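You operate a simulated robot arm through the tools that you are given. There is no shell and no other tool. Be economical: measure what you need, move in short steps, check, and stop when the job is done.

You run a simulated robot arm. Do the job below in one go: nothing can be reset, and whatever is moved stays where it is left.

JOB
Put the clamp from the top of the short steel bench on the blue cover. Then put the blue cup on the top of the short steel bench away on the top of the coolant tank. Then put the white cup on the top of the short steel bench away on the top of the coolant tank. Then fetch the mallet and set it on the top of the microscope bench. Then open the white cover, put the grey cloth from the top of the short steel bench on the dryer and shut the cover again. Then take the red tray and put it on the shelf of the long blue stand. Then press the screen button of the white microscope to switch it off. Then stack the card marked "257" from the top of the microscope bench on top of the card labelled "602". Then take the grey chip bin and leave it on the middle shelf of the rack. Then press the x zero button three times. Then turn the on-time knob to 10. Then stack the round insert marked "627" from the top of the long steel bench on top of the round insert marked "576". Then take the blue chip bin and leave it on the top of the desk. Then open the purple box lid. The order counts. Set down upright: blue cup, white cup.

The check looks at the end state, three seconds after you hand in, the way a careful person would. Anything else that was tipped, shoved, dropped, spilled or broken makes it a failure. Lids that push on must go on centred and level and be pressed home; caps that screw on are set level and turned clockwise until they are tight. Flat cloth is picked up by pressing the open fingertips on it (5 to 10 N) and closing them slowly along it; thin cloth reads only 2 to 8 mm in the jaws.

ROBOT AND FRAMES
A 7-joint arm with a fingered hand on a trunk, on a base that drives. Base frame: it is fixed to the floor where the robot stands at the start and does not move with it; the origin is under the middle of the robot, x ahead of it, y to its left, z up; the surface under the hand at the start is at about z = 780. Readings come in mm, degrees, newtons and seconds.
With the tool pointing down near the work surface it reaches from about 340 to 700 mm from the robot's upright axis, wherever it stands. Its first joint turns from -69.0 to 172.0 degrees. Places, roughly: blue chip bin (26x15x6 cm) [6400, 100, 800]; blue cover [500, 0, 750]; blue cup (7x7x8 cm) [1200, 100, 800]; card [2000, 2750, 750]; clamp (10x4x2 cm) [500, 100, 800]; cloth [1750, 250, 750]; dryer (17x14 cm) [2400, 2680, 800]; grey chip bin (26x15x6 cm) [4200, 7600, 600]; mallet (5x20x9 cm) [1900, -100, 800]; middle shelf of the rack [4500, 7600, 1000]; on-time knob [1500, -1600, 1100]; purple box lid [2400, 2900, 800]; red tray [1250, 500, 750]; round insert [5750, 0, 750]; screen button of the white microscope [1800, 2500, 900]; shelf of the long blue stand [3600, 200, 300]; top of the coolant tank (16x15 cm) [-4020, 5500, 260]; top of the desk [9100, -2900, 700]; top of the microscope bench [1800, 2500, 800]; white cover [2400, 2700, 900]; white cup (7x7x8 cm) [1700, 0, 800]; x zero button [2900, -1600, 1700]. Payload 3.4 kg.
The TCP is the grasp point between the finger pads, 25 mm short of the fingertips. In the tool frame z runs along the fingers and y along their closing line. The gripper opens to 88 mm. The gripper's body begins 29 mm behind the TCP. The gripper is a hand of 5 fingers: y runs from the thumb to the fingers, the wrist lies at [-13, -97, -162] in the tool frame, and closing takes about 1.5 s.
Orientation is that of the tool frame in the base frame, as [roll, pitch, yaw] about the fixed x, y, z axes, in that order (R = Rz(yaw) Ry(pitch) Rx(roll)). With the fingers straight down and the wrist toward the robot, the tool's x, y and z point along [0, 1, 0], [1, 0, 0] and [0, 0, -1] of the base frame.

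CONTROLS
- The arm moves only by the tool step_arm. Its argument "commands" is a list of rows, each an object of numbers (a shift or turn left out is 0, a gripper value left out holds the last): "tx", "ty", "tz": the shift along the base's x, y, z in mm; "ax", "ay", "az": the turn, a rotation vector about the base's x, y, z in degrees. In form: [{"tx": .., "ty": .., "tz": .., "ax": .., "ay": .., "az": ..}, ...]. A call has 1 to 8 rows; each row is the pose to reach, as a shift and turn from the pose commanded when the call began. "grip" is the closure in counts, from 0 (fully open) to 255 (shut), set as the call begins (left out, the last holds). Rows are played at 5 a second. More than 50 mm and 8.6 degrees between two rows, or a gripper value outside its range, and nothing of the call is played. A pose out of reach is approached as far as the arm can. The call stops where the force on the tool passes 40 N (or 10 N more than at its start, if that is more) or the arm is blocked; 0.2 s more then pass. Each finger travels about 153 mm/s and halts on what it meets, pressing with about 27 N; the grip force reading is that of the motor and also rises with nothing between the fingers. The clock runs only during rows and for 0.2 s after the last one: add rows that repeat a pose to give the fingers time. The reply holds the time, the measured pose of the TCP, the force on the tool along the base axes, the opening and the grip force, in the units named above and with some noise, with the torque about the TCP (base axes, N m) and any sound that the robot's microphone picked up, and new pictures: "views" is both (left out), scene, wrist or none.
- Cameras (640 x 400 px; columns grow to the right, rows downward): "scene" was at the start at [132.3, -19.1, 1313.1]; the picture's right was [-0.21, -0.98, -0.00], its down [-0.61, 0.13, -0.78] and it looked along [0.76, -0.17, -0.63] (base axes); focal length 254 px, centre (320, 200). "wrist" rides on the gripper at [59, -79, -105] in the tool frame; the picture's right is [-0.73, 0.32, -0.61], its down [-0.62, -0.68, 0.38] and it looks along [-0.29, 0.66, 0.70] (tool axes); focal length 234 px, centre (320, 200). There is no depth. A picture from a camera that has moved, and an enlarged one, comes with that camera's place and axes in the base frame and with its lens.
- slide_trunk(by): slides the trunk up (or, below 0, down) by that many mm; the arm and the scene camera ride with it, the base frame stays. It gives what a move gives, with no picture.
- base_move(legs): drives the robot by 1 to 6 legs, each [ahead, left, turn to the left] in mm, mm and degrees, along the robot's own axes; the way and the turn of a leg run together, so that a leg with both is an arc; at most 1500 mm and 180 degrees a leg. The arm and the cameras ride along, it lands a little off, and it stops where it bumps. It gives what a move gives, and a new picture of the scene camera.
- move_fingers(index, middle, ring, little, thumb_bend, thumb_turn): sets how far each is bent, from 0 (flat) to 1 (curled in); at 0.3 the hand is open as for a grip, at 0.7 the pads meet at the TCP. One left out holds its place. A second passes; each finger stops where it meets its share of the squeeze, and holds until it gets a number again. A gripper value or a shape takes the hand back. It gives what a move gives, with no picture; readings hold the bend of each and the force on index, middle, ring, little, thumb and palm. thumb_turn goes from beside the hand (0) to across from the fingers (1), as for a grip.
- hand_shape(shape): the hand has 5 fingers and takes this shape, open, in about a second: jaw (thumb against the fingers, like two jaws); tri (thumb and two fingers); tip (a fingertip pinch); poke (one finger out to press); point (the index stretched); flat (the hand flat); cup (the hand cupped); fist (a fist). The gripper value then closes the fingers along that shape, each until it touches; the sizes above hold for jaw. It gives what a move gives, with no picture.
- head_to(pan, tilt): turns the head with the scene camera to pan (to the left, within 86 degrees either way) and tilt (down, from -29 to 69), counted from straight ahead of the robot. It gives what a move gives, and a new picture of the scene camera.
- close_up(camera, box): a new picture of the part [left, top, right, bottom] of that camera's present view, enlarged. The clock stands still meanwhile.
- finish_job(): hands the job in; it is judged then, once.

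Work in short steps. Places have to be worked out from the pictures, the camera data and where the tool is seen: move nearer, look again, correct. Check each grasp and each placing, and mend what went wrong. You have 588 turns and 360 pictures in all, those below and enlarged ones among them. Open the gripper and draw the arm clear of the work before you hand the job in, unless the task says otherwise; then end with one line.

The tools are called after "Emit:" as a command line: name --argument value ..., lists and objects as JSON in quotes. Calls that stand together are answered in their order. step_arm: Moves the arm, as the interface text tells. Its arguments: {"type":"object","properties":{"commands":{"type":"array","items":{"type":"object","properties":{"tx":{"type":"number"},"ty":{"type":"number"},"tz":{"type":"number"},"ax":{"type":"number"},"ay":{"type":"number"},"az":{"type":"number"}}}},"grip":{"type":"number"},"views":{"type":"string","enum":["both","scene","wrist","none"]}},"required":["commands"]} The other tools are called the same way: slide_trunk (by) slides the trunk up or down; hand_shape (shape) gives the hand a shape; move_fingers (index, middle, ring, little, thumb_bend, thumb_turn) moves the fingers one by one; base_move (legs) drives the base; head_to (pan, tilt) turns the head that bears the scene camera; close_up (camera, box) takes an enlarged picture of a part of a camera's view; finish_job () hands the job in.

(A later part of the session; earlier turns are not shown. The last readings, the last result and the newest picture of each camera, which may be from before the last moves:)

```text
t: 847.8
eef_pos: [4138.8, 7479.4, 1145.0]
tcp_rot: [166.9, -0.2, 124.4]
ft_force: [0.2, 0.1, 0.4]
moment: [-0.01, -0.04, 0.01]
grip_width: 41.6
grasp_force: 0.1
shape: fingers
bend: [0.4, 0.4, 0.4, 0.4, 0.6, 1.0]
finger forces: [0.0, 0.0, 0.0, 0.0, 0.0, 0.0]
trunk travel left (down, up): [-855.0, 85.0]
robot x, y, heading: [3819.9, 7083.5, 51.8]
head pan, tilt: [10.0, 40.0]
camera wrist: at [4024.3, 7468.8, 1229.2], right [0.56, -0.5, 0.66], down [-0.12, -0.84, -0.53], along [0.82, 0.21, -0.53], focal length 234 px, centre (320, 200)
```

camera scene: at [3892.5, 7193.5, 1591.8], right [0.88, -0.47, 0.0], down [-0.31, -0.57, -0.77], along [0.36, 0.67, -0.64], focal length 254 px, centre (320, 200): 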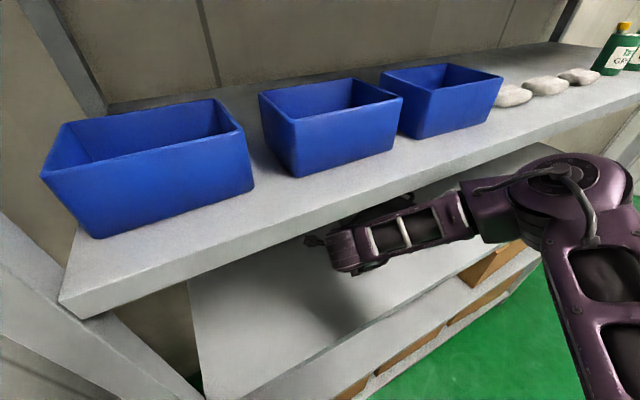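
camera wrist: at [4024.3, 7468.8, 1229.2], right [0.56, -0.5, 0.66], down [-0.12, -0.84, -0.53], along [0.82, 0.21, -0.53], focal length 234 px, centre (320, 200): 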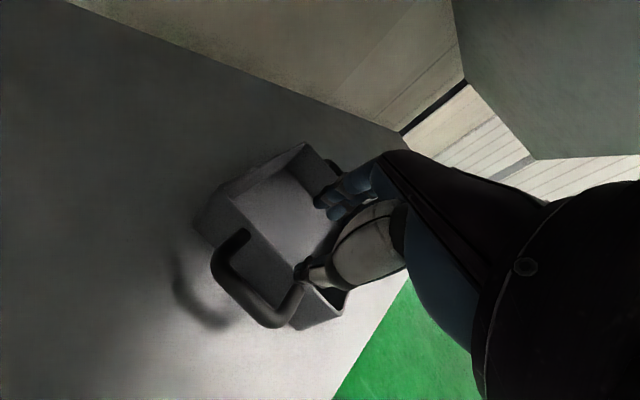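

Bin is on the middle shelf and free. Back out of the rack.

Emit:
base_move --legs '[[-350, -281, 0]]'

Emit:
step_arm --commands '[{"ax": -3.6, "ay": 5.4, "tz": -20}, {"ax": -7.3, "ay": 10.8, "tz": -40}, {"ax": -7.3, "ay": 10.8, "tz": -80}, {"ax": -7.3, "ay": 10.8, "tz": -110}]' --grip 0 --views "scene"

```text
t: 850.5
eef_pos: [4140.7, 7034.3, 1144.8]
tcp_rot: [166.9, -0.3, 124.7]
ft_force: [0.1, 0.8, -1.1]
moment: [0.0, -0.02, 0.03]
grip_width: 41.5
grasp_force: 0.1
shape: fingers
bend: [0.4, 0.4, 0.4, 0.4, 0.6, 1.0]
finger forces: [0.0, 0.1, 0.0, 0.0, 0.0, 0.0]
trunk travel left (down, up): [-855.0, 85.0]
robot x, y, heading: [3825.8, 6636.8, 52.2]
head pan, tilt: [10.0, 40.0]
camera scene: at [3893.9, 6749.7, 1591.7], right [0.88, -0.47, 0.0], down [-0.3, -0.57, -0.77], along [0.36, 0.68, -0.64], focal length 254 px, centre (320, 200)
```

scene: 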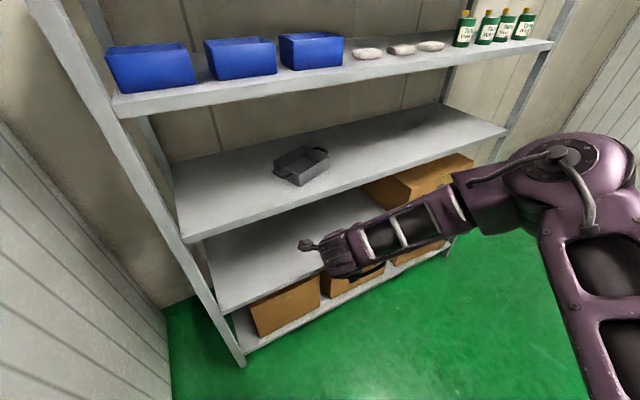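

```text
t: 851.5
eef_pos: [4140.0, 7034.7, 1033.1]
tcp_rot: [179.9, -0.4, 124.7]
ft_force: [-1.0, -0.2, -0.3]
moment: [0.04, 0.01, 0.0]
grip_width: 87.8
grasp_force: 0.1
shape: jaw
bend: [0.3, 0.3, 0.3, 0.3, 0.3, 0.98]
finger forces: [0.1, 0.0, 0.1, 0.0, 0.0, 0.0]
trunk travel left (down, up): [-855.0, 85.0]
robot x, y, heading: [3826.0, 6639.3, 51.8]
head pan, tilt: [10.0, 40.0]
camera scene: at [3894.3, 6749.7, 1591.7], right [0.88, -0.47, 0.0], down [-0.3, -0.57, -0.77], along [0.36, 0.68, -0.64], focal length 254 px, centre (320, 200)
```

scene: 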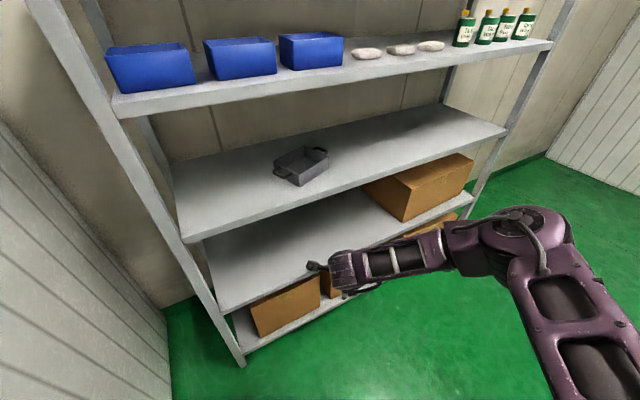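

The grey bin is on the middle shelf. Now leave the room and drive toward the machine with the x-zero button near (2900,-1600).

Emit:
step_arm --commands '[{"az": 8}, {"az": 16.5}]' --views "none"

Emit:
base_move --legs '[[0, 0, 38.2], [0, -325, 0], [-1500, 0, 0], [-1500, 0, 0]]'

```text
t: 852.1
eef_pos: [4142.0, 7033.6, 1034.8]
tcp_rot: [179.8, -0.6, 141.3]
ft_force: [-0.2, 0.1, -0.3]
moment: [0.0, 0.0, 0.03]
grip_width: 88.0
grasp_force: 0.0
shape: jaw
bend: [0.3, 0.3, 0.3, 0.3, 0.3, 0.98]
finger forces: [0.0, 0.0, 0.0, 0.0, 0.0, 0.0]
trunk travel left (down, up): [-855.0, 85.0]
robot x, y, heading: [3822.4, 6634.4, 52.0]
head pan, tilt: [10.0, 40.0]
```

```text
t: 870.2
eef_pos: [4175.3, 4130.8, 1034.5]
tcp_rot: [179.9, -0.5, -179.8]
ft_force: [0.5, 0.3, -0.4]
moment: [-0.02, 0.0, 0.01]
grip_width: 87.8
grasp_force: 0.0
shape: jaw
bend: [0.3, 0.3, 0.3, 0.3, 0.3, 0.98]
finger forces: [0.0, 0.0, 0.1, 0.1, 0.0, 0.0]
trunk travel left (down, up): [-855.0, 85.0]
robot x, y, heading: [4179.4, 3620.9, 90.8]
head pan, tilt: [10.0, 40.0]
camera scene: at [4163.2, 3755.3, 1591.7], right [0.98, 0.19, 0.0], down [0.12, -0.63, -0.77], along [-0.15, 0.75, -0.64], focal length 254 px, centre (320, 200)
```

scene: 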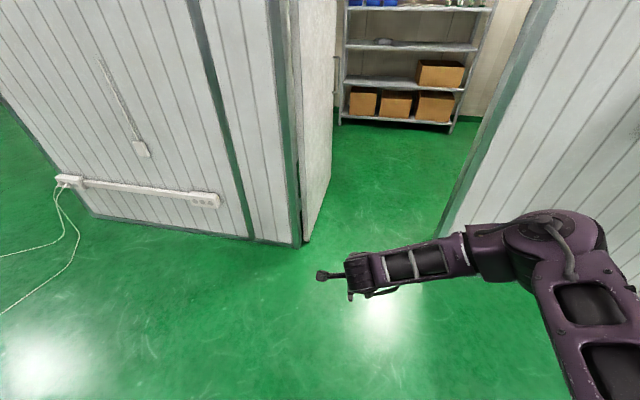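

Emit:
base_move --legs '[[0, 920, -0.8], [-1500, 0, 0], [-600, 0, 0], [0, 720, 0], [-1500, 0, 0], [-500, 0, 0]]'

```text
t: 898.1
eef_pos: [2617.1, 23.9, 1034.9]
tcp_rot: [179.9, -0.5, -178.4]
ft_force: [0.4, 0.3, -0.3]
moment: [-0.02, 0.0, -0.01]
grip_width: 87.9
grasp_force: 0.1
shape: jaw
bend: [0.3, 0.3, 0.3, 0.3, 0.3, 0.98]
finger forces: [0.0, 0.0, 0.0, 0.0, 0.0, 0.0]
trunk travel left (down, up): [-855.0, 85.0]
robot x, y, heading: [2634.5, -483.3, 92.3]
head pan, tilt: [10.0, 40.0]
camera scene: at [2613.8, -352.1, 1591.7], right [0.98, 0.22, 0.0], down [0.14, -0.63, -0.77], along [-0.17, 0.75, -0.64], focal length 254 px, centre (320, 200)
```

scene: 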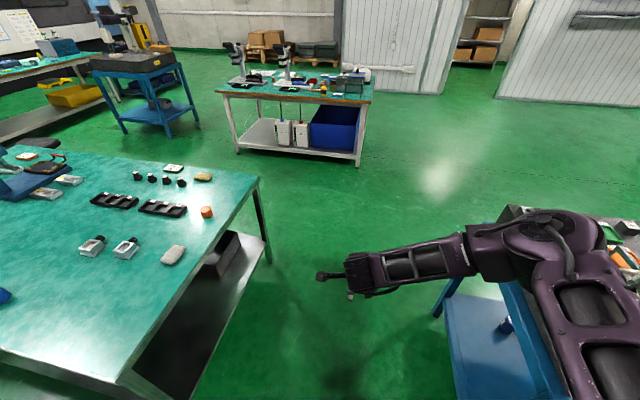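

Emit:
base_move --legs '[[0, 0, 88.7], [0, 0, 89]]'

Emit:
head_to --pan 0 --tilt 5

```text
t: 906.0
eef_pos: [2630.1, -994.7, 1033.9]
tcp_rot: [179.9, -0.5, -1.1]
ft_force: [0.5, 0.3, 0.4]
moment: [-0.02, -0.01, -0.02]
grip_width: 87.7
grasp_force: 0.1
shape: jaw
bend: [0.3, 0.3, 0.3, 0.3, 0.3, 0.98]
finger forces: [0.0, 0.0, 0.0, 0.0, 0.0, 0.1]
trunk travel left (down, up): [-855.0, 85.0]
robot x, y, heading: [2636.5, -482.2, -90.2]
head pan, tilt: [10.0, 40.0]
camera scene: at [2648.2, -619.6, 1591.7], right [-0.99, -0.17, 0.0], down [-0.11, 0.63, -0.77], along [0.13, -0.75, -0.64], focal length 254 px, centre (320, 200)
```

scene: 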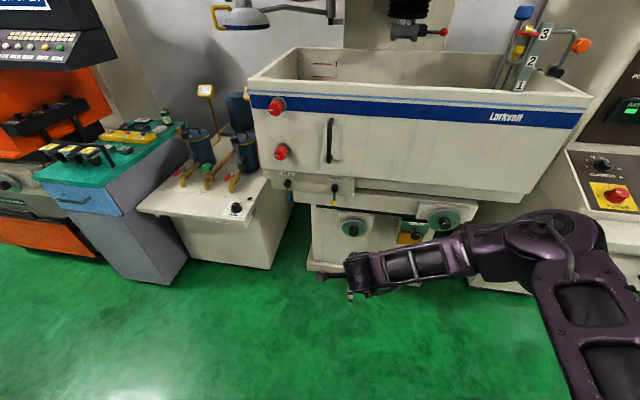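

```text
t: 907.0
eef_pos: [2631.2, -994.2, 1034.7]
tcp_rot: [179.8, -0.5, -1.1]
ft_force: [0.4, -0.8, -0.1]
moment: [-0.02, 0.0, 0.0]
grip_width: 87.8
grasp_force: 0.1
shape: jaw
bend: [0.3, 0.3, 0.3, 0.3, 0.3, 0.98]
finger forces: [0.0, 0.0, 0.0, 0.0, 0.0, 0.0]
trunk travel left (down, up): [-855.0, 85.0]
robot x, y, heading: [2637.0, -482.9, -90.1]
head pan, tilt: [0.0, 5.0]
camera scene: at [2633.5, -627.7, 1647.4], right [-1.0, 0.0, 0.0], down [0.0, 0.09, -1.0], along [0.0, -1.0, -0.09], focal length 254 px, centre (320, 200)
```

scene: 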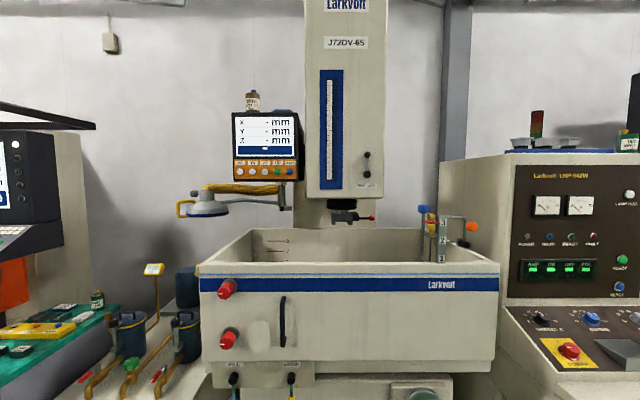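

Emit:
close_up --camera "scene" --box '[220, 95, 320, 195]'

Emit:
close_up --camera "scene" --box '[500, 150, 640, 400]'

```text
4.00 times, centred on (270, 145) of scene
camera zoom: at [2633.5, -627.7, 1647.4], right [-1.0, 0.0, 0.0], down [0.0, 0.09, -1.0], along [0.0, -1.0, -0.09], focal length 1017 px, centre (520, 420)
```

zoom: 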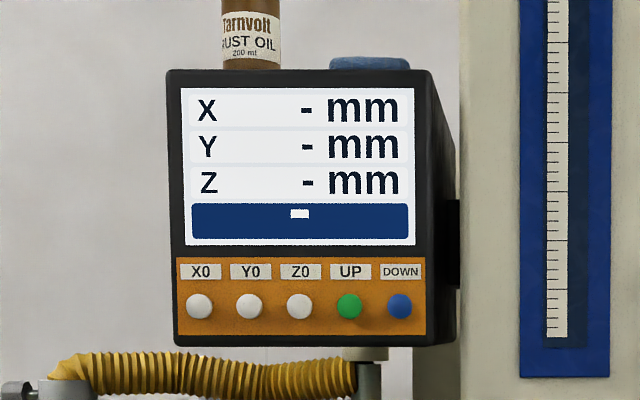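

```text
1.60 times, centred on (570, 275) of scene
camera zoom: at [2633.5, -627.7, 1647.4], right [-1.0, 0.0, 0.0], down [0.0, 0.09, -1.0], along [0.0, -1.0, -0.09], focal length 407 px, centre (-80, 80)
```

zoom: 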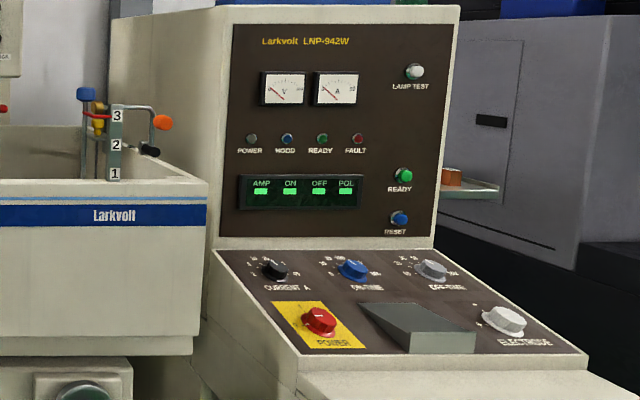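

The DRO's X0 button is the leftmost white one, facing +y at z≈1667. Raise the arm and tilt the hand forward, before approaching.

Emit:
slide_trunk --by 80

Emit:
step_arm --commands '[{"tz": 45, "ax": -7.5}, {"tz": 90, "ax": -15}, {"tz": 135, "ax": -22.5}, {"tz": 180, "ax": -30}, {"tz": 225, "ax": -37.5}, {"tz": 270, "ax": -45}, {"tz": 315, "ax": -52.5}, {"tz": 360, "ax": -60}]' --views "scene"

```text
t: 908.2
eef_pos: [2630.9, -993.5, 1114.3]
tcp_rot: [179.8, -0.5, -1.1]
ft_force: [0.1, 0.2, 0.1]
moment: [0.0, 0.0, 0.02]
grip_width: 87.8
grasp_force: 0.1
shape: jaw
bend: [0.3, 0.3, 0.3, 0.3, 0.3, 0.98]
finger forces: [0.1, 0.0, 0.0, 0.1, 0.0, 0.1]
trunk travel left (down, up): [-935.0, 5.0]
robot x, y, heading: [2633.1, -482.9, -90.4]
head pan, tilt: [0.0, 5.0]
```

```text
t: 910.0
eef_pos: [2643.3, -995.1, 1490.3]
tcp_rot: [120.0, -1.2, -0.2]
ft_force: [0.0, 0.2, 0.8]
moment: [0.0, -0.02, 0.02]
grip_width: 87.6
grasp_force: 0.2
shape: jaw
bend: [0.3, 0.3, 0.3, 0.3, 0.3, 0.98]
finger forces: [0.0, 0.0, 0.1, 0.0, 0.0, 0.1]
out of reach, approached as far as the arm can: row 7, 8
trunk travel left (down, up): [-935.0, 5.0]
robot x, y, heading: [2635.3, -483.3, -89.9]
head pan, tilt: [0.0, 5.0]
camera scene: at [2633.7, -625.3, 1727.6], right [-1.0, 0.0, 0.0], down [0.0, 0.09, -1.0], along [0.0, -1.0, -0.09], focal length 254 px, centre (320, 200)
```

scene: 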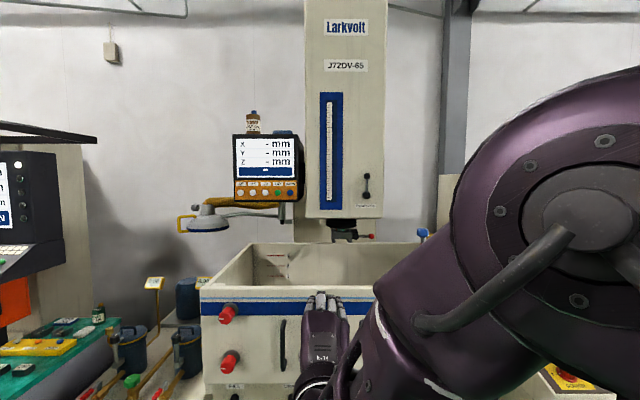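

Emit:
close_up --camera "scene" --box '[220, 120, 320, 220]'

```text
4.00 times, centred on (270, 170) of scene
camera zoom: at [2633.7, -625.3, 1727.6], right [-1.0, 0.0, 0.0], down [0.0, 0.09, -1.0], along [0.0, -1.0, -0.09], focal length 1017 px, centre (520, 320)
```

zoom: 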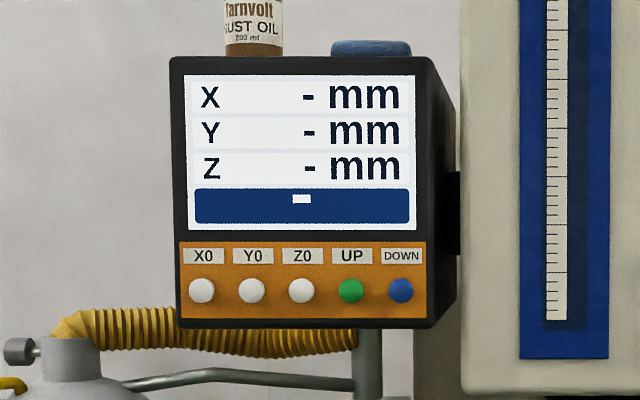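

X0 triangulates to (2939,-1601,1671). Form the poke finger and drive up to it.

Emit:
hand_shape --shape "poke"

Emit:
move_fingers --middle 1.0

Emit:
base_move --legs '[[300, 298, 0]]'

Emit:
step_arm --commands '[{"tz": 45}, {"tz": 90}, {"tz": 135}, {"tz": 180}]' --views "both"

```text
t: 910.9
eef_pos: [2643.1, -998.5, 1488.5]
tcp_rot: [120.1, -1.2, -0.1]
ft_force: [0.2, 0.0, 0.5]
moment: [-0.01, -0.02, 0.04]
grip_width: 0.0
grasp_force: 0.1
shape: poke
bend: [0.7, 0.7, 0.99, 0.99, 1.0, 1.0]
finger forces: [0.0, 0.0, 0.0, 0.1, 0.0, 0.0]
trunk travel left (down, up): [-935.0, 5.0]
robot x, y, heading: [2635.7, -484.4, -90.1]
head pan, tilt: [0.0, 5.0]
```

```text
t: 911.9
eef_pos: [2642.8, -996.7, 1488.6]
tcp_rot: [120.0, -1.2, -0.1]
ft_force: [-0.4, 0.7, -0.2]
moment: [-0.02, -0.01, 0.04]
grip_width: 22.9
grasp_force: 0.1
shape: fingers
bend: [0.7, 1.0, 0.99, 0.99, 1.0, 1.0]
finger forces: [0.1, 0.0, 0.0, 0.0, 0.0, 0.0]
trunk travel left (down, up): [-935.0, 5.0]
robot x, y, heading: [2634.8, -481.4, -90.2]
head pan, tilt: [0.0, 5.0]
```

```text
t: 914.5
eef_pos: [2941.2, -1291.3, 1489.6]
tcp_rot: [120.0, -1.2, 0.1]
ft_force: [0.3, 0.0, -0.5]
moment: [0.03, 0.01, -0.02]
grip_width: 22.8
grasp_force: 0.1
shape: fingers
bend: [0.7, 1.0, 0.99, 0.99, 1.0, 1.0]
finger forces: [0.1, 0.1, 0.0, 0.0, 0.1, 0.0]
trunk travel left (down, up): [-935.0, 5.0]
robot x, y, heading: [2930.1, -779.4, -89.7]
head pan, tilt: [0.0, 5.0]
camera scene: at [2928.6, -920.6, 1727.6], right [-1.0, 0.0, 0.0], down [0.0, 0.09, -1.0], along [0.0, -1.0, -0.09], focal length 254 px, centre (320, 200)
```

scene: 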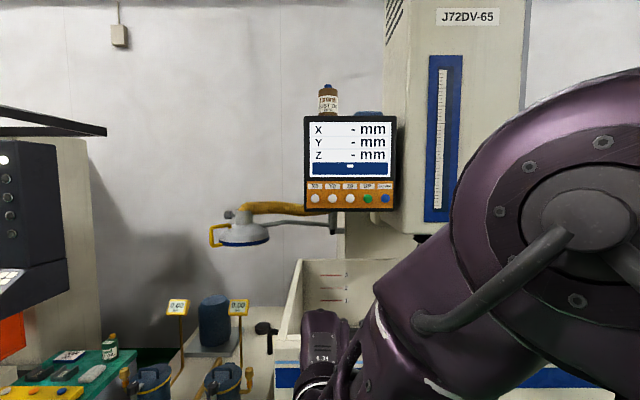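

```text
t: 915.5
eef_pos: [2937.1, -1292.1, 1669.4]
tcp_rot: [120.0, -1.2, 0.1]
ft_force: [-0.1, -0.2, -0.5]
moment: [0.0, -0.01, -0.03]
grip_width: 22.9
grasp_force: 0.0
shape: fingers
bend: [0.7, 1.0, 0.99, 0.99, 1.0, 1.0]
finger forces: [0.1, 0.0, 0.0, 0.0, 0.0, 0.0]
trunk travel left (down, up): [-935.0, 5.0]
robot x, y, heading: [2934.0, -777.3, -89.9]
head pan, tilt: [0.0, 5.0]
camera scene: at [2928.4, -921.3, 1727.5], right [-1.0, 0.0, 0.0], down [0.0, 0.09, -1.0], along [0.0, -1.0, -0.09], focal length 254 px, centre (320, 200)
camera wrist: at [2995.5, -1163.3, 1655.1], right [-0.74, 0.36, 0.57], down [-0.61, 0.01, -0.79], along [-0.29, -0.93, 0.21], focal length 234 px, centre (320, 200)
```

scene: 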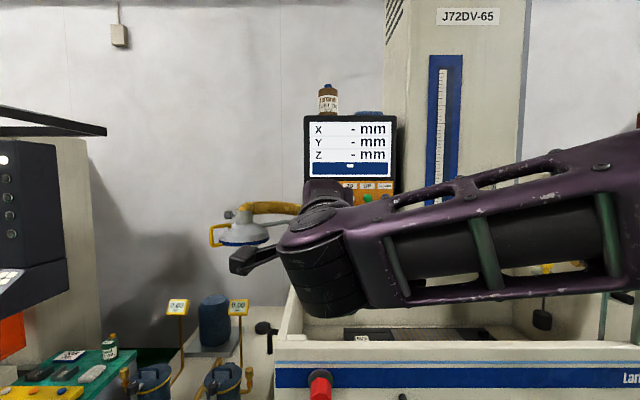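
wrist: 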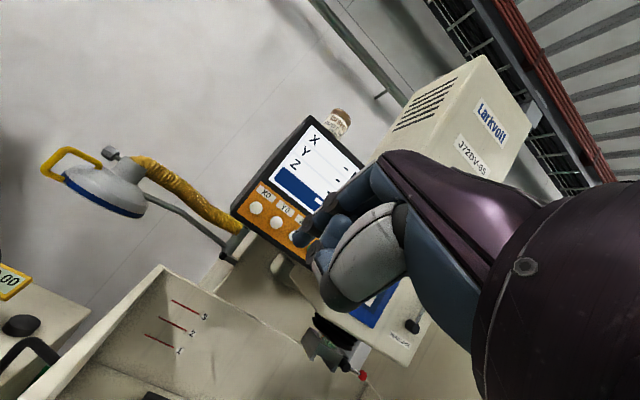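

Consistent: X0 ≈(2942,-1601,1670). Drive 200 mm closer and check with the wrist camera.

Emit:
base_move --legs '[[205, 0, 0]]'

Emit:
step_arm --commands '[{"tz": 7, "tx": 3}, {"tz": 13, "tx": 5, "ty": -25}]' --views "wrist"

```text
t: 917.1
eef_pos: [2936.6, -1494.3, 1670.5]
tcp_rot: [120.0, -1.2, 0.1]
ft_force: [0.1, 0.1, 0.9]
moment: [-0.01, -0.02, 0.01]
grip_width: 22.8
grasp_force: 0.1
shape: fingers
bend: [0.7, 1.0, 0.99, 0.99, 1.0, 1.0]
finger forces: [0.1, 0.0, 0.0, 0.1, 0.1, 0.1]
trunk travel left (down, up): [-935.0, 5.0]
robot x, y, heading: [2932.0, -987.0, -89.9]
head pan, tilt: [0.0, 5.0]
camera scene: at [2929.9, -1122.8, 1727.9], right [-1.0, 0.0, 0.0], down [0.0, 0.08, -1.0], along [0.0, -1.0, -0.08], focal length 254 px, centre (320, 200)
```

scene: 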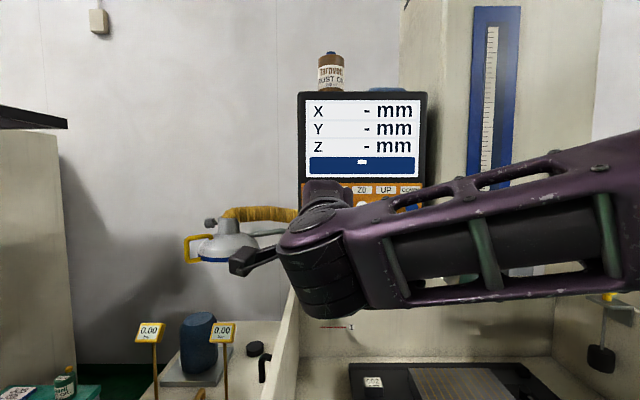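

```text
t: 917.7
eef_pos: [2942.8, -1524.6, 1683.1]
tcp_rot: [120.2, -1.1, -0.2]
ft_force: [-1.0, -1.1, 0.2]
moment: [-0.01, 0.01, -0.02]
grip_width: 22.6
grasp_force: 0.1
shape: fingers
bend: [0.7, 1.0, 0.99, 0.99, 1.0, 1.0]
finger forces: [0.0, 0.0, 0.0, 0.0, 0.0, 0.1]
trunk travel left (down, up): [-935.0, 5.0]
robot x, y, heading: [2932.6, -983.2, -89.8]
head pan, tilt: [0.0, 5.0]
camera wrist: at [3001.8, -1395.6, 1667.6], right [-0.74, 0.36, 0.57], down [-0.61, 0.01, -0.79], along [-0.29, -0.93, 0.21], focal length 234 px, centre (320, 200)
```

wrist: 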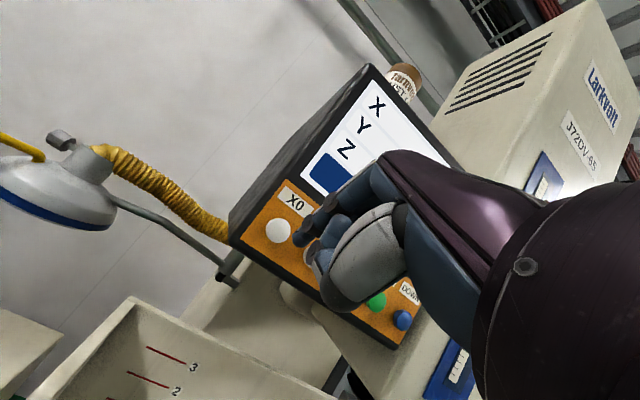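

X0 ≈(2946,…,1669). Align and push forward in small steps until a click.

Emit:
step_arm --commands '[{"tx": 3, "tz": -1, "ty": -15}, {"tx": 3, "tz": -1, "ty": -30}, {"tx": 3, "tz": -1, "ty": -38}, {"tx": 3, "tz": -1, "ty": -44}]' --views "wrist"

```text
t: 918.7
eef_pos: [2945.9, -1567.0, 1680.1]
tcp_rot: [120.1, -1.1, 0.0]
ft_force: [-0.5, -0.2, 0.4]
moment: [-0.01, -0.02, 0.0]
grip_width: 22.6
grasp_force: 0.1
shape: fingers
bend: [0.7, 1.0, 0.99, 0.99, 1.0, 1.0]
finger forces: [0.0, 0.1, 0.0, 0.1, 0.1, 0.0]
trunk travel left (down, up): [-935.0, 5.0]
robot x, y, heading: [2934.8, -982.7, -89.8]
head pan, tilt: [0.0, 5.0]
camera wrist: at [3004.7, -1437.5, 1666.3], right [-0.74, 0.36, 0.57], down [-0.61, 0.01, -0.79], along [-0.29, -0.93, 0.21], focal length 234 px, centre (320, 200)
```

wrist: 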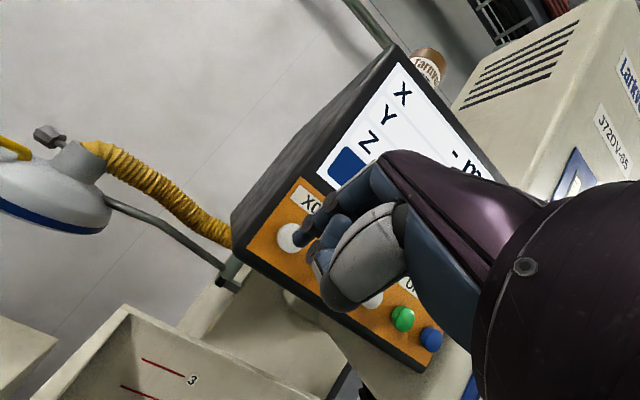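

Emit:
step_arm --commands '[{"tx": 3, "ty": -10}, {"tx": 4, "ty": -16}, {"tx": 4, "ty": -21}, {"tx": 4, "ty": -25}]' --views "wrist"

```text
t: 919.7
eef_pos: [2948.9, -1592.3, 1681.8]
tcp_rot: [120.0, -1.2, 0.1]
ft_force: [0.6, 0.5, -0.1]
moment: [0.03, 0.0, 0.05]
grip_width: 22.7
grasp_force: 0.1
shape: fingers
bend: [0.7, 1.0, 0.99, 0.99, 1.0, 1.0]
finger forces: [0.0, 0.0, 0.0, 0.1, 0.0, 0.0]
trunk travel left (down, up): [-935.0, 5.0]
robot x, y, heading: [2928.4, -982.2, -90.0]
head pan, tilt: [0.0, 5.0]
camera wrist: at [3008.5, -1463.2, 1666.2], right [-0.74, 0.36, 0.57], down [-0.61, 0.01, -0.79], along [-0.29, -0.93, 0.21], focal length 234 px, centre (320, 200)
```

wrist: 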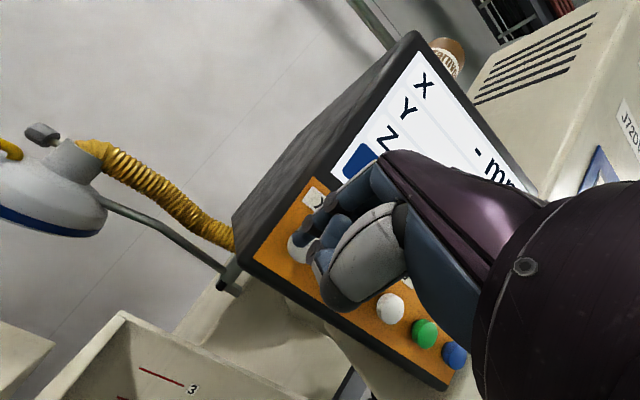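

Emit:
step_arm --commands '[{"ty": -4, "tz": -2}, {"ty": -8, "tz": -2}, {"ty": -11, "tz": -2}, {"ty": -14, "tz": -2}]' --views "wrist"

```text
t: 920.7
eef_pos: [2949.5, -1604.5, 1681.1]
tcp_rot: [120.0, -1.2, 0.1]
ft_force: [-0.8, 2.8, 0.8]
moment: [0.01, -0.02, 0.02]
grip_width: 21.7
grasp_force: 1.7
shape: fingers
bend: [0.7, 1.0, 0.99, 0.99, 1.0, 1.0]
finger forces: [2.6, 0.0, 0.1, 0.0, 0.0, 0.1]
trunk travel left (down, up): [-935.0, 5.0]
robot x, y, heading: [2936.7, -985.7, -90.0]
head pan, tilt: [0.0, 5.0]
heard: click
camera wrist: at [3008.8, -1475.3, 1665.0], right [-0.74, 0.36, 0.57], down [-0.61, 0.01, -0.79], along [-0.29, -0.93, 0.22], focal length 234 px, centre (320, 200)
```

wrist: 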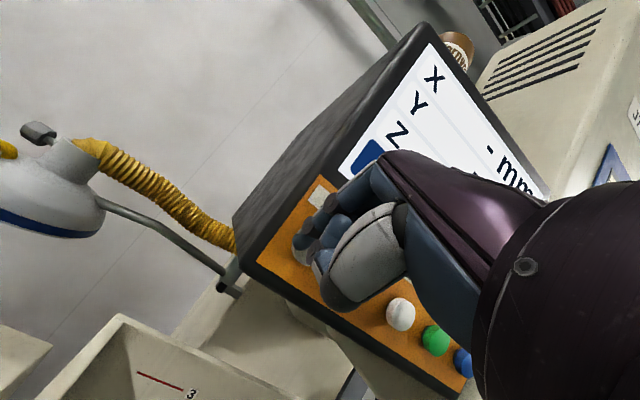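

First click. Release and press again.

Emit:
step_arm --commands '[{"ty": 6}, {"ty": 14}, {"ty": 14}]' --views "none"

Emit:
step_arm --commands '[{"ty": -7}, {"ty": -11}, {"ty": -14}]' --views "none"

Emit:
step_arm --commands '[{"ty": 6}, {"ty": 14}, {"ty": 14}]' --views "none"

```text
t: 921.5
eef_pos: [2949.9, -1591.8, 1679.2]
tcp_rot: [120.2, -1.2, 0.0]
ft_force: [0.4, -0.7, -0.2]
moment: [0.02, -0.01, -0.05]
grip_width: 22.8
grasp_force: 0.1
shape: fingers
bend: [0.7, 1.0, 0.99, 0.99, 1.0, 1.0]
finger forces: [0.0, 0.0, 0.1, 0.0, 0.0, 0.1]
trunk travel left (down, up): [-935.0, 5.0]
robot x, y, heading: [2930.1, -980.6, -89.9]
head pan, tilt: [0.0, 5.0]
```

```text
t: 922.3
eef_pos: [2950.8, -1605.4, 1681.1]
tcp_rot: [120.0, -1.1, 0.1]
ft_force: [0.4, 2.4, 0.6]
moment: [0.05, -0.05, -0.01]
grip_width: 21.5
grasp_force: 1.6
shape: fingers
bend: [0.7, 1.0, 0.99, 0.99, 1.0, 1.0]
finger forces: [2.6, 0.0, 0.1, 0.1, 0.0, 0.0]
trunk travel left (down, up): [-935.0, 5.0]
robot x, y, heading: [2933.0, -985.0, -90.0]
head pan, tilt: [0.0, 5.0]
heard: click
```

```text
t: 923.1
eef_pos: [2950.2, -1592.6, 1679.8]
tcp_rot: [120.2, -1.2, 0.0]
ft_force: [-0.2, -0.1, 0.7]
moment: [-0.02, 0.01, 0.01]
grip_width: 22.6
grasp_force: 0.1
shape: fingers
bend: [0.7, 1.0, 0.99, 0.99, 1.0, 1.0]
finger forces: [0.1, 0.1, 0.0, 0.1, 0.0, 0.0]
trunk travel left (down, up): [-935.0, 5.0]
robot x, y, heading: [2931.9, -980.1, -89.8]
head pan, tilt: [0.0, 5.0]
```

Second click. Third press, then withdraw and look.

Emit:
step_arm --commands '[{"ty": -7}, {"ty": -11}, {"ty": -14}]' --views "none"

Emit:
step_arm --commands '[{"ty": 10}, {"ty": 30}, {"ty": 70}, {"ty": 110}]' --views "none"

Emit:
base_move --legs '[[-350, 0, 0]]'

```text
t: 923.9
eef_pos: [2950.3, -1604.9, 1679.9]
tcp_rot: [120.0, -1.1, 0.1]
ft_force: [0.5, 2.0, 1.3]
moment: [0.0, -0.02, 0.0]
grip_width: 22.1
grasp_force: 1.4
shape: fingers
bend: [0.7, 1.0, 0.99, 0.99, 1.0, 1.0]
finger forces: [2.7, 0.1, 0.0, 0.0, 0.0, 0.1]
trunk travel left (down, up): [-935.0, 5.0]
robot x, y, heading: [2927.7, -985.6, -89.9]
head pan, tilt: [0.0, 5.0]
heard: click
```

```text
t: 924.9
eef_pos: [2947.7, -1490.9, 1680.7]
tcp_rot: [120.0, -1.2, 0.0]
ft_force: [-0.4, 0.4, 1.3]
moment: [0.01, -0.02, -0.01]
grip_width: 22.3
grasp_force: 0.0
shape: fingers
bend: [0.7, 1.0, 0.99, 0.99, 1.0, 1.0]
finger forces: [0.0, 0.1, 0.0, 0.1, 0.1, 0.0]
trunk travel left (down, up): [-935.0, 5.0]
robot x, y, heading: [2933.3, -981.6, -90.0]
head pan, tilt: [0.0, 5.0]
```

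```text
t: 927.2
eef_pos: [2949.1, -1141.1, 1679.0]
tcp_rot: [120.2, -1.1, 0.0]
ft_force: [-1.1, -1.0, -0.8]
moment: [0.02, 0.03, 0.01]
grip_width: 22.6
grasp_force: 0.1
shape: fingers
bend: [0.7, 1.0, 0.99, 0.99, 1.0, 1.0]
finger forces: [0.1, 0.1, 0.1, 0.2, 0.1, 0.0]
trunk travel left (down, up): [-935.0, 5.0]
robot x, y, heading: [2932.2, -630.6, -89.9]
head pan, tilt: [0.0, 5.0]
camera scene: at [2929.7, -774.8, 1727.2], right [-1.0, 0.0, 0.0], down [0.0, 0.09, -1.0], along [0.0, -1.0, -0.09], focal length 254 px, centre (320, 200)
```

scene: 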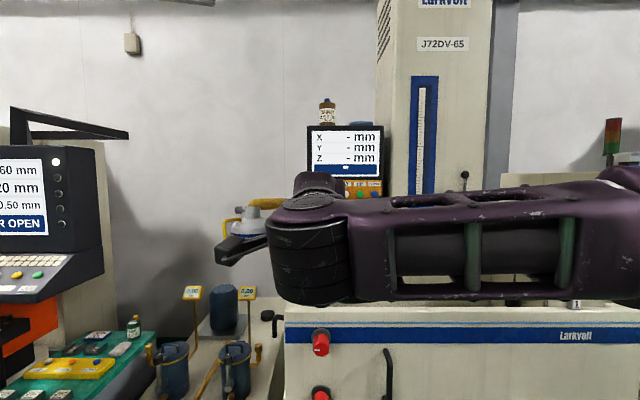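

Three clicks done. Move along to the generator panel with the on-time knob and look at it.

Emit:
step_arm --commands '[{"tz": -45, "ty": 10}, {"tz": -90, "ty": 20}, {"tz": -135, "ty": 30}, {"tz": -180, "ty": 40}, {"tz": -225, "ty": 45}, {"tz": -260, "ty": 50}]' --views "none"

Emit:
base_move --legs '[[0, -1300, 0]]'

Emit:
head_to --pan 0 --tilt 25

```text
t: 928.6
eef_pos: [2944.9, -1097.8, 1459.7]
tcp_rot: [121.5, -3.4, -0.9]
ft_force: [-0.5, -0.2, 0.1]
moment: [0.01, 0.0, 0.03]
grip_width: 22.4
grasp_force: 0.0
shape: fingers
bend: [0.7, 1.0, 0.99, 0.99, 1.0, 1.0]
finger forces: [0.1, 0.0, 0.0, 0.0, 0.0, 0.0]
out of reach, approached as far as the arm can: row 5, 6
trunk travel left (down, up): [-935.0, 5.0]
robot x, y, heading: [2930.7, -627.4, -89.8]
head pan, tilt: [0.0, 5.0]
```

```text
t: 935.0
eef_pos: [1656.5, -1079.7, 1464.4]
tcp_rot: [120.8, -3.1, -2.4]
ft_force: [0.3, 0.4, 0.7]
moment: [0.01, 0.02, -0.01]
grip_width: 22.3
grasp_force: 0.1
shape: fingers
bend: [0.7, 1.0, 0.99, 0.99, 1.0, 1.0]
finger forces: [0.0, 0.0, 0.0, 0.0, 0.0, 0.1]
trunk travel left (down, up): [-935.0, 5.0]
robot x, y, heading: [1650.3, -611.2, -91.7]
head pan, tilt: [0.0, 5.0]
camera scene: at [1670.9, -752.0, 1729.6], right [-0.97, -0.23, 0.0], down [-0.01, 0.06, -1.0], along [0.23, -0.97, -0.06], focal length 254 px, centre (320, 200)
```

scene: 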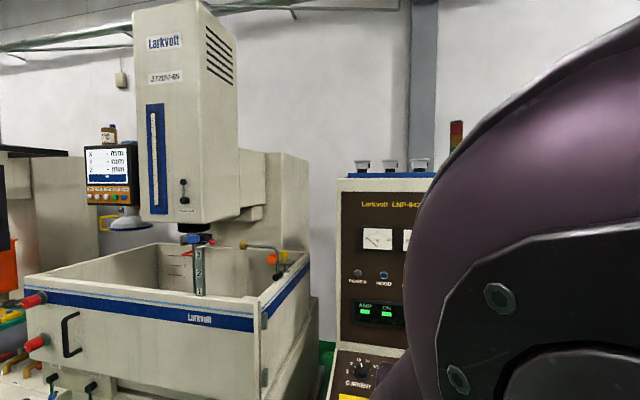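

```text
t: 935.9
eef_pos: [1653.8, -1080.2, 1461.8]
tcp_rot: [121.4, -3.5, -2.6]
ft_force: [0.3, 0.5, 0.3]
moment: [0.0, 0.0, 0.01]
grip_width: 22.5
grasp_force: 0.1
shape: fingers
bend: [0.7, 1.0, 0.99, 0.99, 1.0, 1.0]
finger forces: [0.0, 0.0, 0.0, 0.0, 0.0, 0.0]
trunk travel left (down, up): [-935.0, 5.0]
robot x, y, heading: [1653.8, -610.1, -91.3]
head pan, tilt: [0.0, 25.0]
camera scene: at [1665.1, -753.3, 1727.5], right [-0.98, -0.18, 0.0], down [-0.01, 0.09, -1.0], along [0.18, -0.98, -0.09], focal length 254 px, centre (320, 200)
```

scene: 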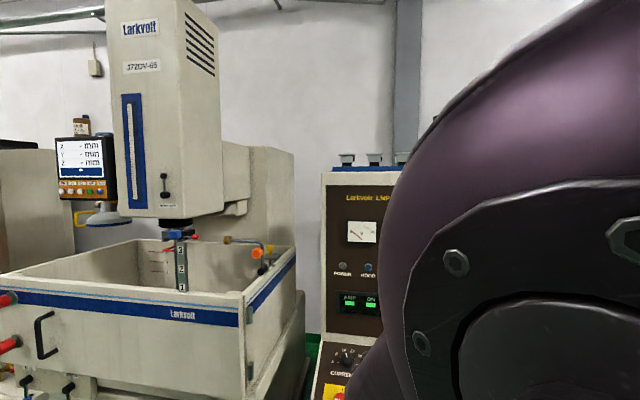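

The arm is in a strained pose. Undo the tilt along the path that worked before.

Emit:
step_arm --commands '[{"tz": 25, "ty": -25}, {"tz": 60, "ty": -45}]' --views "none"

Emit:
step_arm --commands '[{"tz": -40, "ax": 7.5}, {"tz": -80, "ax": 15}, {"tz": -120, "ax": 22.5}, {"tz": -160, "ax": 30}, {"tz": -200, "ax": 37.5}, {"tz": -240, "ax": 45}, {"tz": -280, "ax": 52.5}, {"tz": -320, "ax": 60}]' --views "none"

Emit:
head_to --pan 0 --tilt 25

```text
t: 936.5
eef_pos: [1654.4, -1125.1, 1525.9]
tcp_rot: [120.8, -3.2, -2.3]
ft_force: [0.0, -0.6, 0.1]
moment: [0.03, -0.01, 0.03]
grip_width: 22.4
grasp_force: 0.1
shape: fingers
bend: [0.7, 1.0, 0.99, 0.99, 1.0, 1.0]
finger forces: [0.0, 0.0, 0.0, 0.0, 0.1, 0.1]
trunk travel left (down, up): [-935.0, 5.0]
robot x, y, heading: [1653.5, -613.9, -91.6]
head pan, tilt: [0.0, 25.0]
```

```text
t: 938.3
eef_pos: [1654.6, -1125.4, 1203.1]
tcp_rot: [-179.1, 0.6, -3.9]
ft_force: [0.1, -0.1, 0.4]
moment: [-0.03, 0.0, -0.01]
grip_width: 22.5
grasp_force: 0.0
shape: fingers
bend: [0.7, 1.0, 0.99, 0.99, 1.0, 1.0]
finger forces: [0.0, 0.0, 0.1, 0.0, 0.1, 0.0]
trunk travel left (down, up): [-935.0, 5.0]
robot x, y, heading: [1651.9, -609.6, -91.9]
head pan, tilt: [0.0, 25.0]
```

```text
t: 938.9
eef_pos: [1655.8, -1124.3, 1204.3]
tcp_rot: [-179.3, 0.5, -3.9]
ft_force: [-0.8, -0.3, -0.2]
moment: [-0.03, -0.05, 0.01]
grip_width: 22.6
grasp_force: 0.1
shape: fingers
bend: [0.7, 1.0, 0.99, 0.99, 1.0, 1.0]
finger forces: [0.2, 0.0, 0.0, 0.0, 0.0, 0.1]
trunk travel left (down, up): [-935.0, 5.0]
robot x, y, heading: [1654.1, -611.9, -91.6]
head pan, tilt: [0.0, 25.0]
camera scene: at [1646.5, -755.6, 1695.0], right [-1.0, 0.03, 0.0], down [0.01, 0.42, -0.91], along [-0.03, -0.91, -0.42], focal length 254 px, centre (320, 200)
```

scene: 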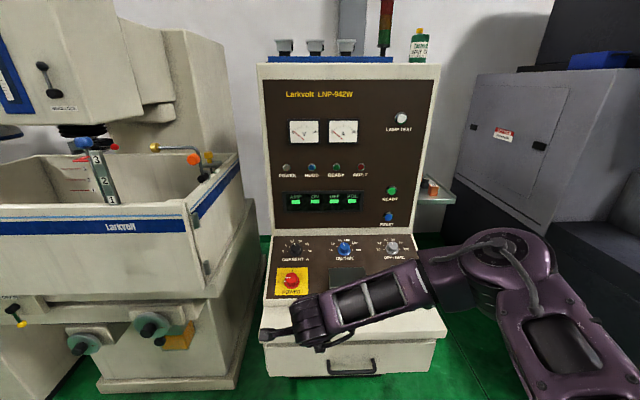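

Emit:
close_up --camera "scene" --box '[265, 225, 425, 305]'

Emit:
close_up --camera "scene" --box '[310, 228, 380, 270]'

```text
4.00 times, centred on (345, 265) of scene
camera zoom: at [1646.5, -755.6, 1695.0], right [-1.0, 0.03, 0.0], down [0.01, 0.42, -0.91], along [-0.03, -0.91, -0.42], focal length 1017 px, centre (220, -60)
```

zoom: 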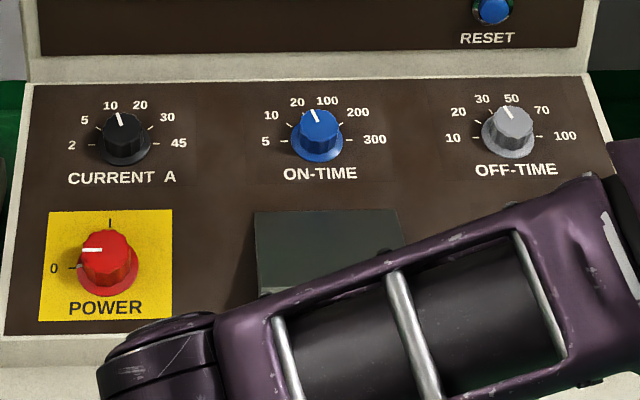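

```text
9.14 times, centred on (345, 249) of scene
camera zoom: at [1646.5, -755.6, 1695.0], right [-1.0, 0.03, 0.0], down [0.01, 0.42, -0.91], along [-0.03, -0.91, -0.42], focal length 2326 px, centre (91, -248)
```

zoom: 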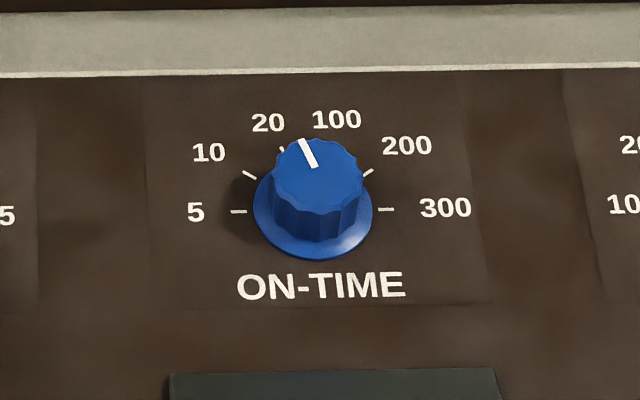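

ON-TIME points at 20; 10 is one notch (36°) counter-clockwise. Knob cap ≈(1514,-1632,1076) on a ~30° slope. Position in front of the panel with the hand tilted 30° to match.

Emit:
hand_shape --shape "jaw"

Emit:
slide_trunk --by -60

Emit:
base_move --legs '[[0, -140, 1.7], [330, 0, 0]]'

Emit:
step_arm --commands '[{"ax": -7.5, "ty": -10}, {"ax": -15, "ty": -25}, {"ax": -22.5, "ty": -40}, {"ax": -30, "ty": -55}]' --views "both"

```text
t: 939.8
eef_pos: [1655.8, -1124.0, 1205.5]
tcp_rot: [-179.3, 0.5, -3.8]
ft_force: [-0.2, 0.5, -0.2]
moment: [-0.02, 0.01, -0.01]
grip_width: 87.8
grasp_force: 0.1
shape: jaw
bend: [0.3, 0.3, 0.3, 0.3, 0.3, 0.98]
finger forces: [0.1, 0.1, 0.0, 0.0, 0.0, 0.0]
trunk travel left (down, up): [-935.0, 5.0]
robot x, y, heading: [1654.3, -611.8, -91.5]
head pan, tilt: [0.0, 25.0]
```

```text
t: 940.8
eef_pos: [1655.5, -1122.5, 1143.2]
tcp_rot: [-179.2, 0.6, -3.8]
ft_force: [-0.7, 0.3, -0.2]
moment: [-0.01, 0.02, -0.02]
grip_width: 88.1
grasp_force: 0.1
shape: jaw
bend: [0.3, 0.3, 0.3, 0.3, 0.3, 0.98]
finger forces: [0.1, 0.0, 0.0, 0.0, 0.0, 0.0]
trunk travel left (down, up): [-875.0, 65.0]
robot x, y, heading: [1651.7, -611.9, -91.8]
head pan, tilt: [0.0, 25.0]
```

```text
t: 943.9
eef_pos: [1535.5, -1452.5, 1144.3]
tcp_rot: [-179.3, 0.4, -1.8]
ft_force: [1.0, 0.9, 0.3]
moment: [-0.01, 0.03, 0.03]
grip_width: 87.9
grasp_force: 0.0
shape: jaw
bend: [0.3, 0.3, 0.3, 0.3, 0.3, 0.98]
finger forces: [0.0, 0.0, 0.0, 0.0, 0.0, 0.0]
trunk travel left (down, up): [-875.0, 65.0]
robot x, y, heading: [1512.4, -940.3, -89.6]
head pan, tilt: [0.0, 25.0]
camera scene: at [1511.8, -1085.0, 1635.2], right [-1.0, -0.01, 0.0], down [0.0, 0.42, -0.91], along [0.01, -0.91, -0.42], focal length 254 px, centre (320, 200)
```

scene: 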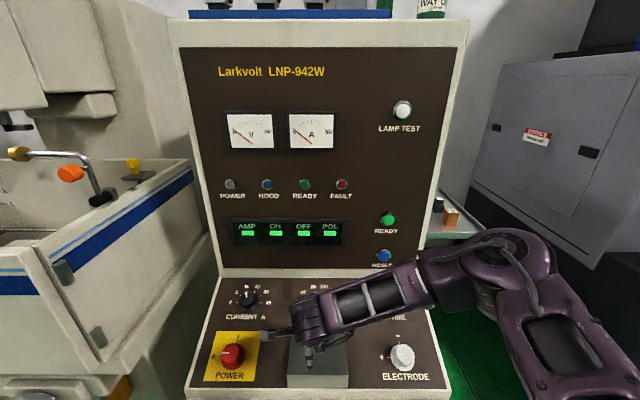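

```text
t: 944.9
eef_pos: [1535.6, -1509.8, 1142.8]
tcp_rot: [150.7, -0.4, -1.7]
ft_force: [1.5, 0.0, -0.1]
moment: [0.02, 0.03, -0.01]
grip_width: 88.1
grasp_force: 0.0
shape: jaw
bend: [0.3, 0.3, 0.3, 0.3, 0.3, 0.98]
finger forces: [0.1, 0.1, 0.1, 0.0, 0.0, 0.0]
trunk travel left (down, up): [-875.0, 65.0]
robot x, y, heading: [1512.5, -945.0, -89.6]
head pan, tilt: [0.0, 25.0]
camera scene: at [1512.3, -1086.2, 1635.1], right [-1.0, -0.01, 0.0], down [0.0, 0.42, -0.91], along [0.01, -0.91, -0.42], focal length 254 px, centre (320, 200)
camera wrist: at [1598.0, -1392.5, 1195.8], right [-0.73, 0.04, 0.68], down [-0.61, 0.42, -0.67], along [-0.32, -0.9, -0.29], focal length 234 px, centre (320, 200)
```

scene: 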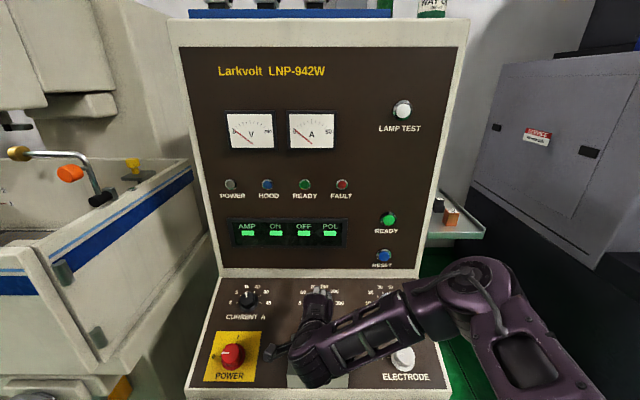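
wrist: 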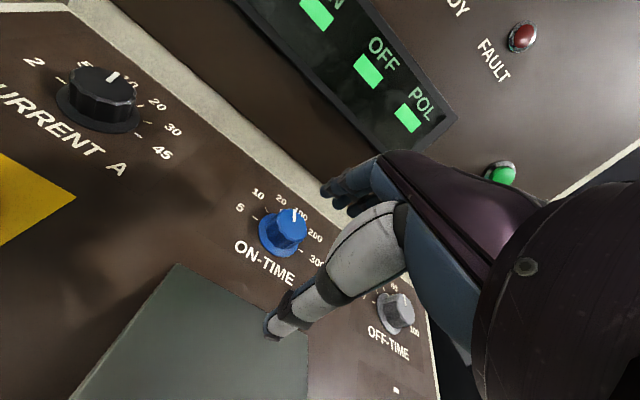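

Knob ≈(1518,-1628,1071). Move to a point 60 mm above it along the panel normal.

Emit:
step_arm --commands '[{"tx": -6, "ty": -28, "tz": -4}, {"tx": -12, "ty": -56, "tz": -8}, {"tx": -18, "ty": -84, "tz": -13}]' --grip 30 --views "wrist"

```text
t: 945.7
eef_pos: [1515.7, -1593.4, 1130.3]
tcp_rot: [150.7, -0.4, -1.7]
ft_force: [0.8, 0.4, -0.5]
moment: [-0.01, 0.01, 0.01]
grip_width: 77.8
grasp_force: 0.1
shape: jaw
bend: [0.29, 0.32, 0.3, 0.31, 0.37, 0.98]
finger forces: [0.0, 0.1, 0.0, 0.0, 0.0, 0.0]
trunk travel left (down, up): [-875.0, 65.0]
robot x, y, heading: [1511.3, -946.8, -89.2]
head pan, tilt: [0.0, 25.0]
camera wrist: at [1577.8, -1476.5, 1183.2], right [-0.73, 0.04, 0.68], down [-0.61, 0.43, -0.67], along [-0.32, -0.9, -0.29], focal length 234 px, centre (320, 200)
```

wrist: 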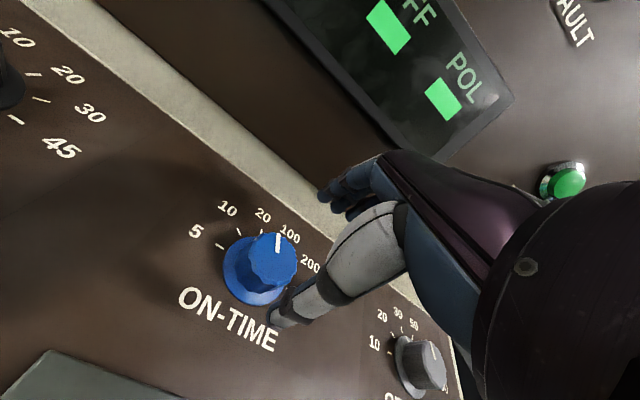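

Emit:
close_up --camera "wrist" --box '[180, 190, 340, 350]'

```text
2.50 times, centred on (260, 270) of wrist
camera zoom: at [1577.8, -1476.5, 1183.2], right [-0.73, 0.04, 0.68], down [-0.61, 0.43, -0.67], along [-0.32, -0.9, -0.29], focal length 585 px, centre (470, 25)
```

zoom: 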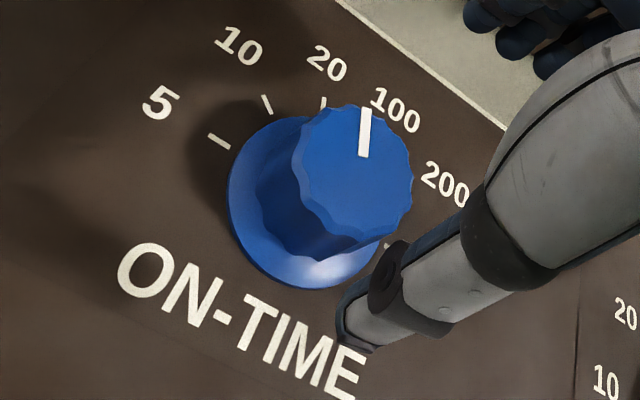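

Knob: cap ⌀≈39 mm, ~40 mm tall, normal tilt 30° confirmed. Descend along the normal around it.

Emit:
step_arm --commands '[{"tx": -1, "ty": -12, "tz": -20}, {"tx": -2, "ty": -24, "tz": -40}, {"tx": -2, "ty": -32, "tz": -53}, {"tx": -2, "ty": -36, "tz": -58}]' --views "wrist"

```text
t: 946.6
eef_pos: [1514.8, -1629.0, 1090.3]
tcp_rot: [149.2, -0.7, -2.0]
ft_force: [0.5, 8.9, 41.5]
moment: [2.26, -0.16, -0.02]
grip_width: 83.1
grasp_force: 0.1
shape: jaw
bend: [0.29, 0.32, 0.3, 0.31, 0.29, 0.99]
finger forces: [0.0, 0.1, 0.1, 0.0, 42.6, 0.1]
trunk travel left (down, up): [-875.0, 65.0]
robot x, y, heading: [1514.9, -943.7, -89.7]
head pan, tilt: [0.0, 25.0]
stopped in row 4: the force on the tool passed its limit at 44 N (the readings are from after the stop); the commanded pose is now the measured one
camera wrist: at [1578.3, -1510.5, 1141.2], right [-0.73, 0.06, 0.68], down [-0.6, 0.41, -0.69], along [-0.32, -0.91, -0.26], focal length 234 px, centre (320, 200)
```

wrist: 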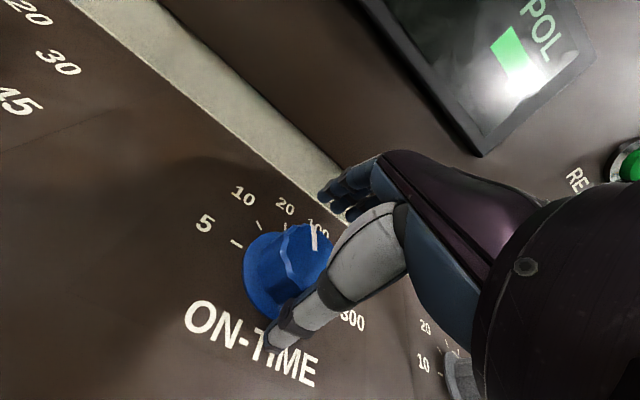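

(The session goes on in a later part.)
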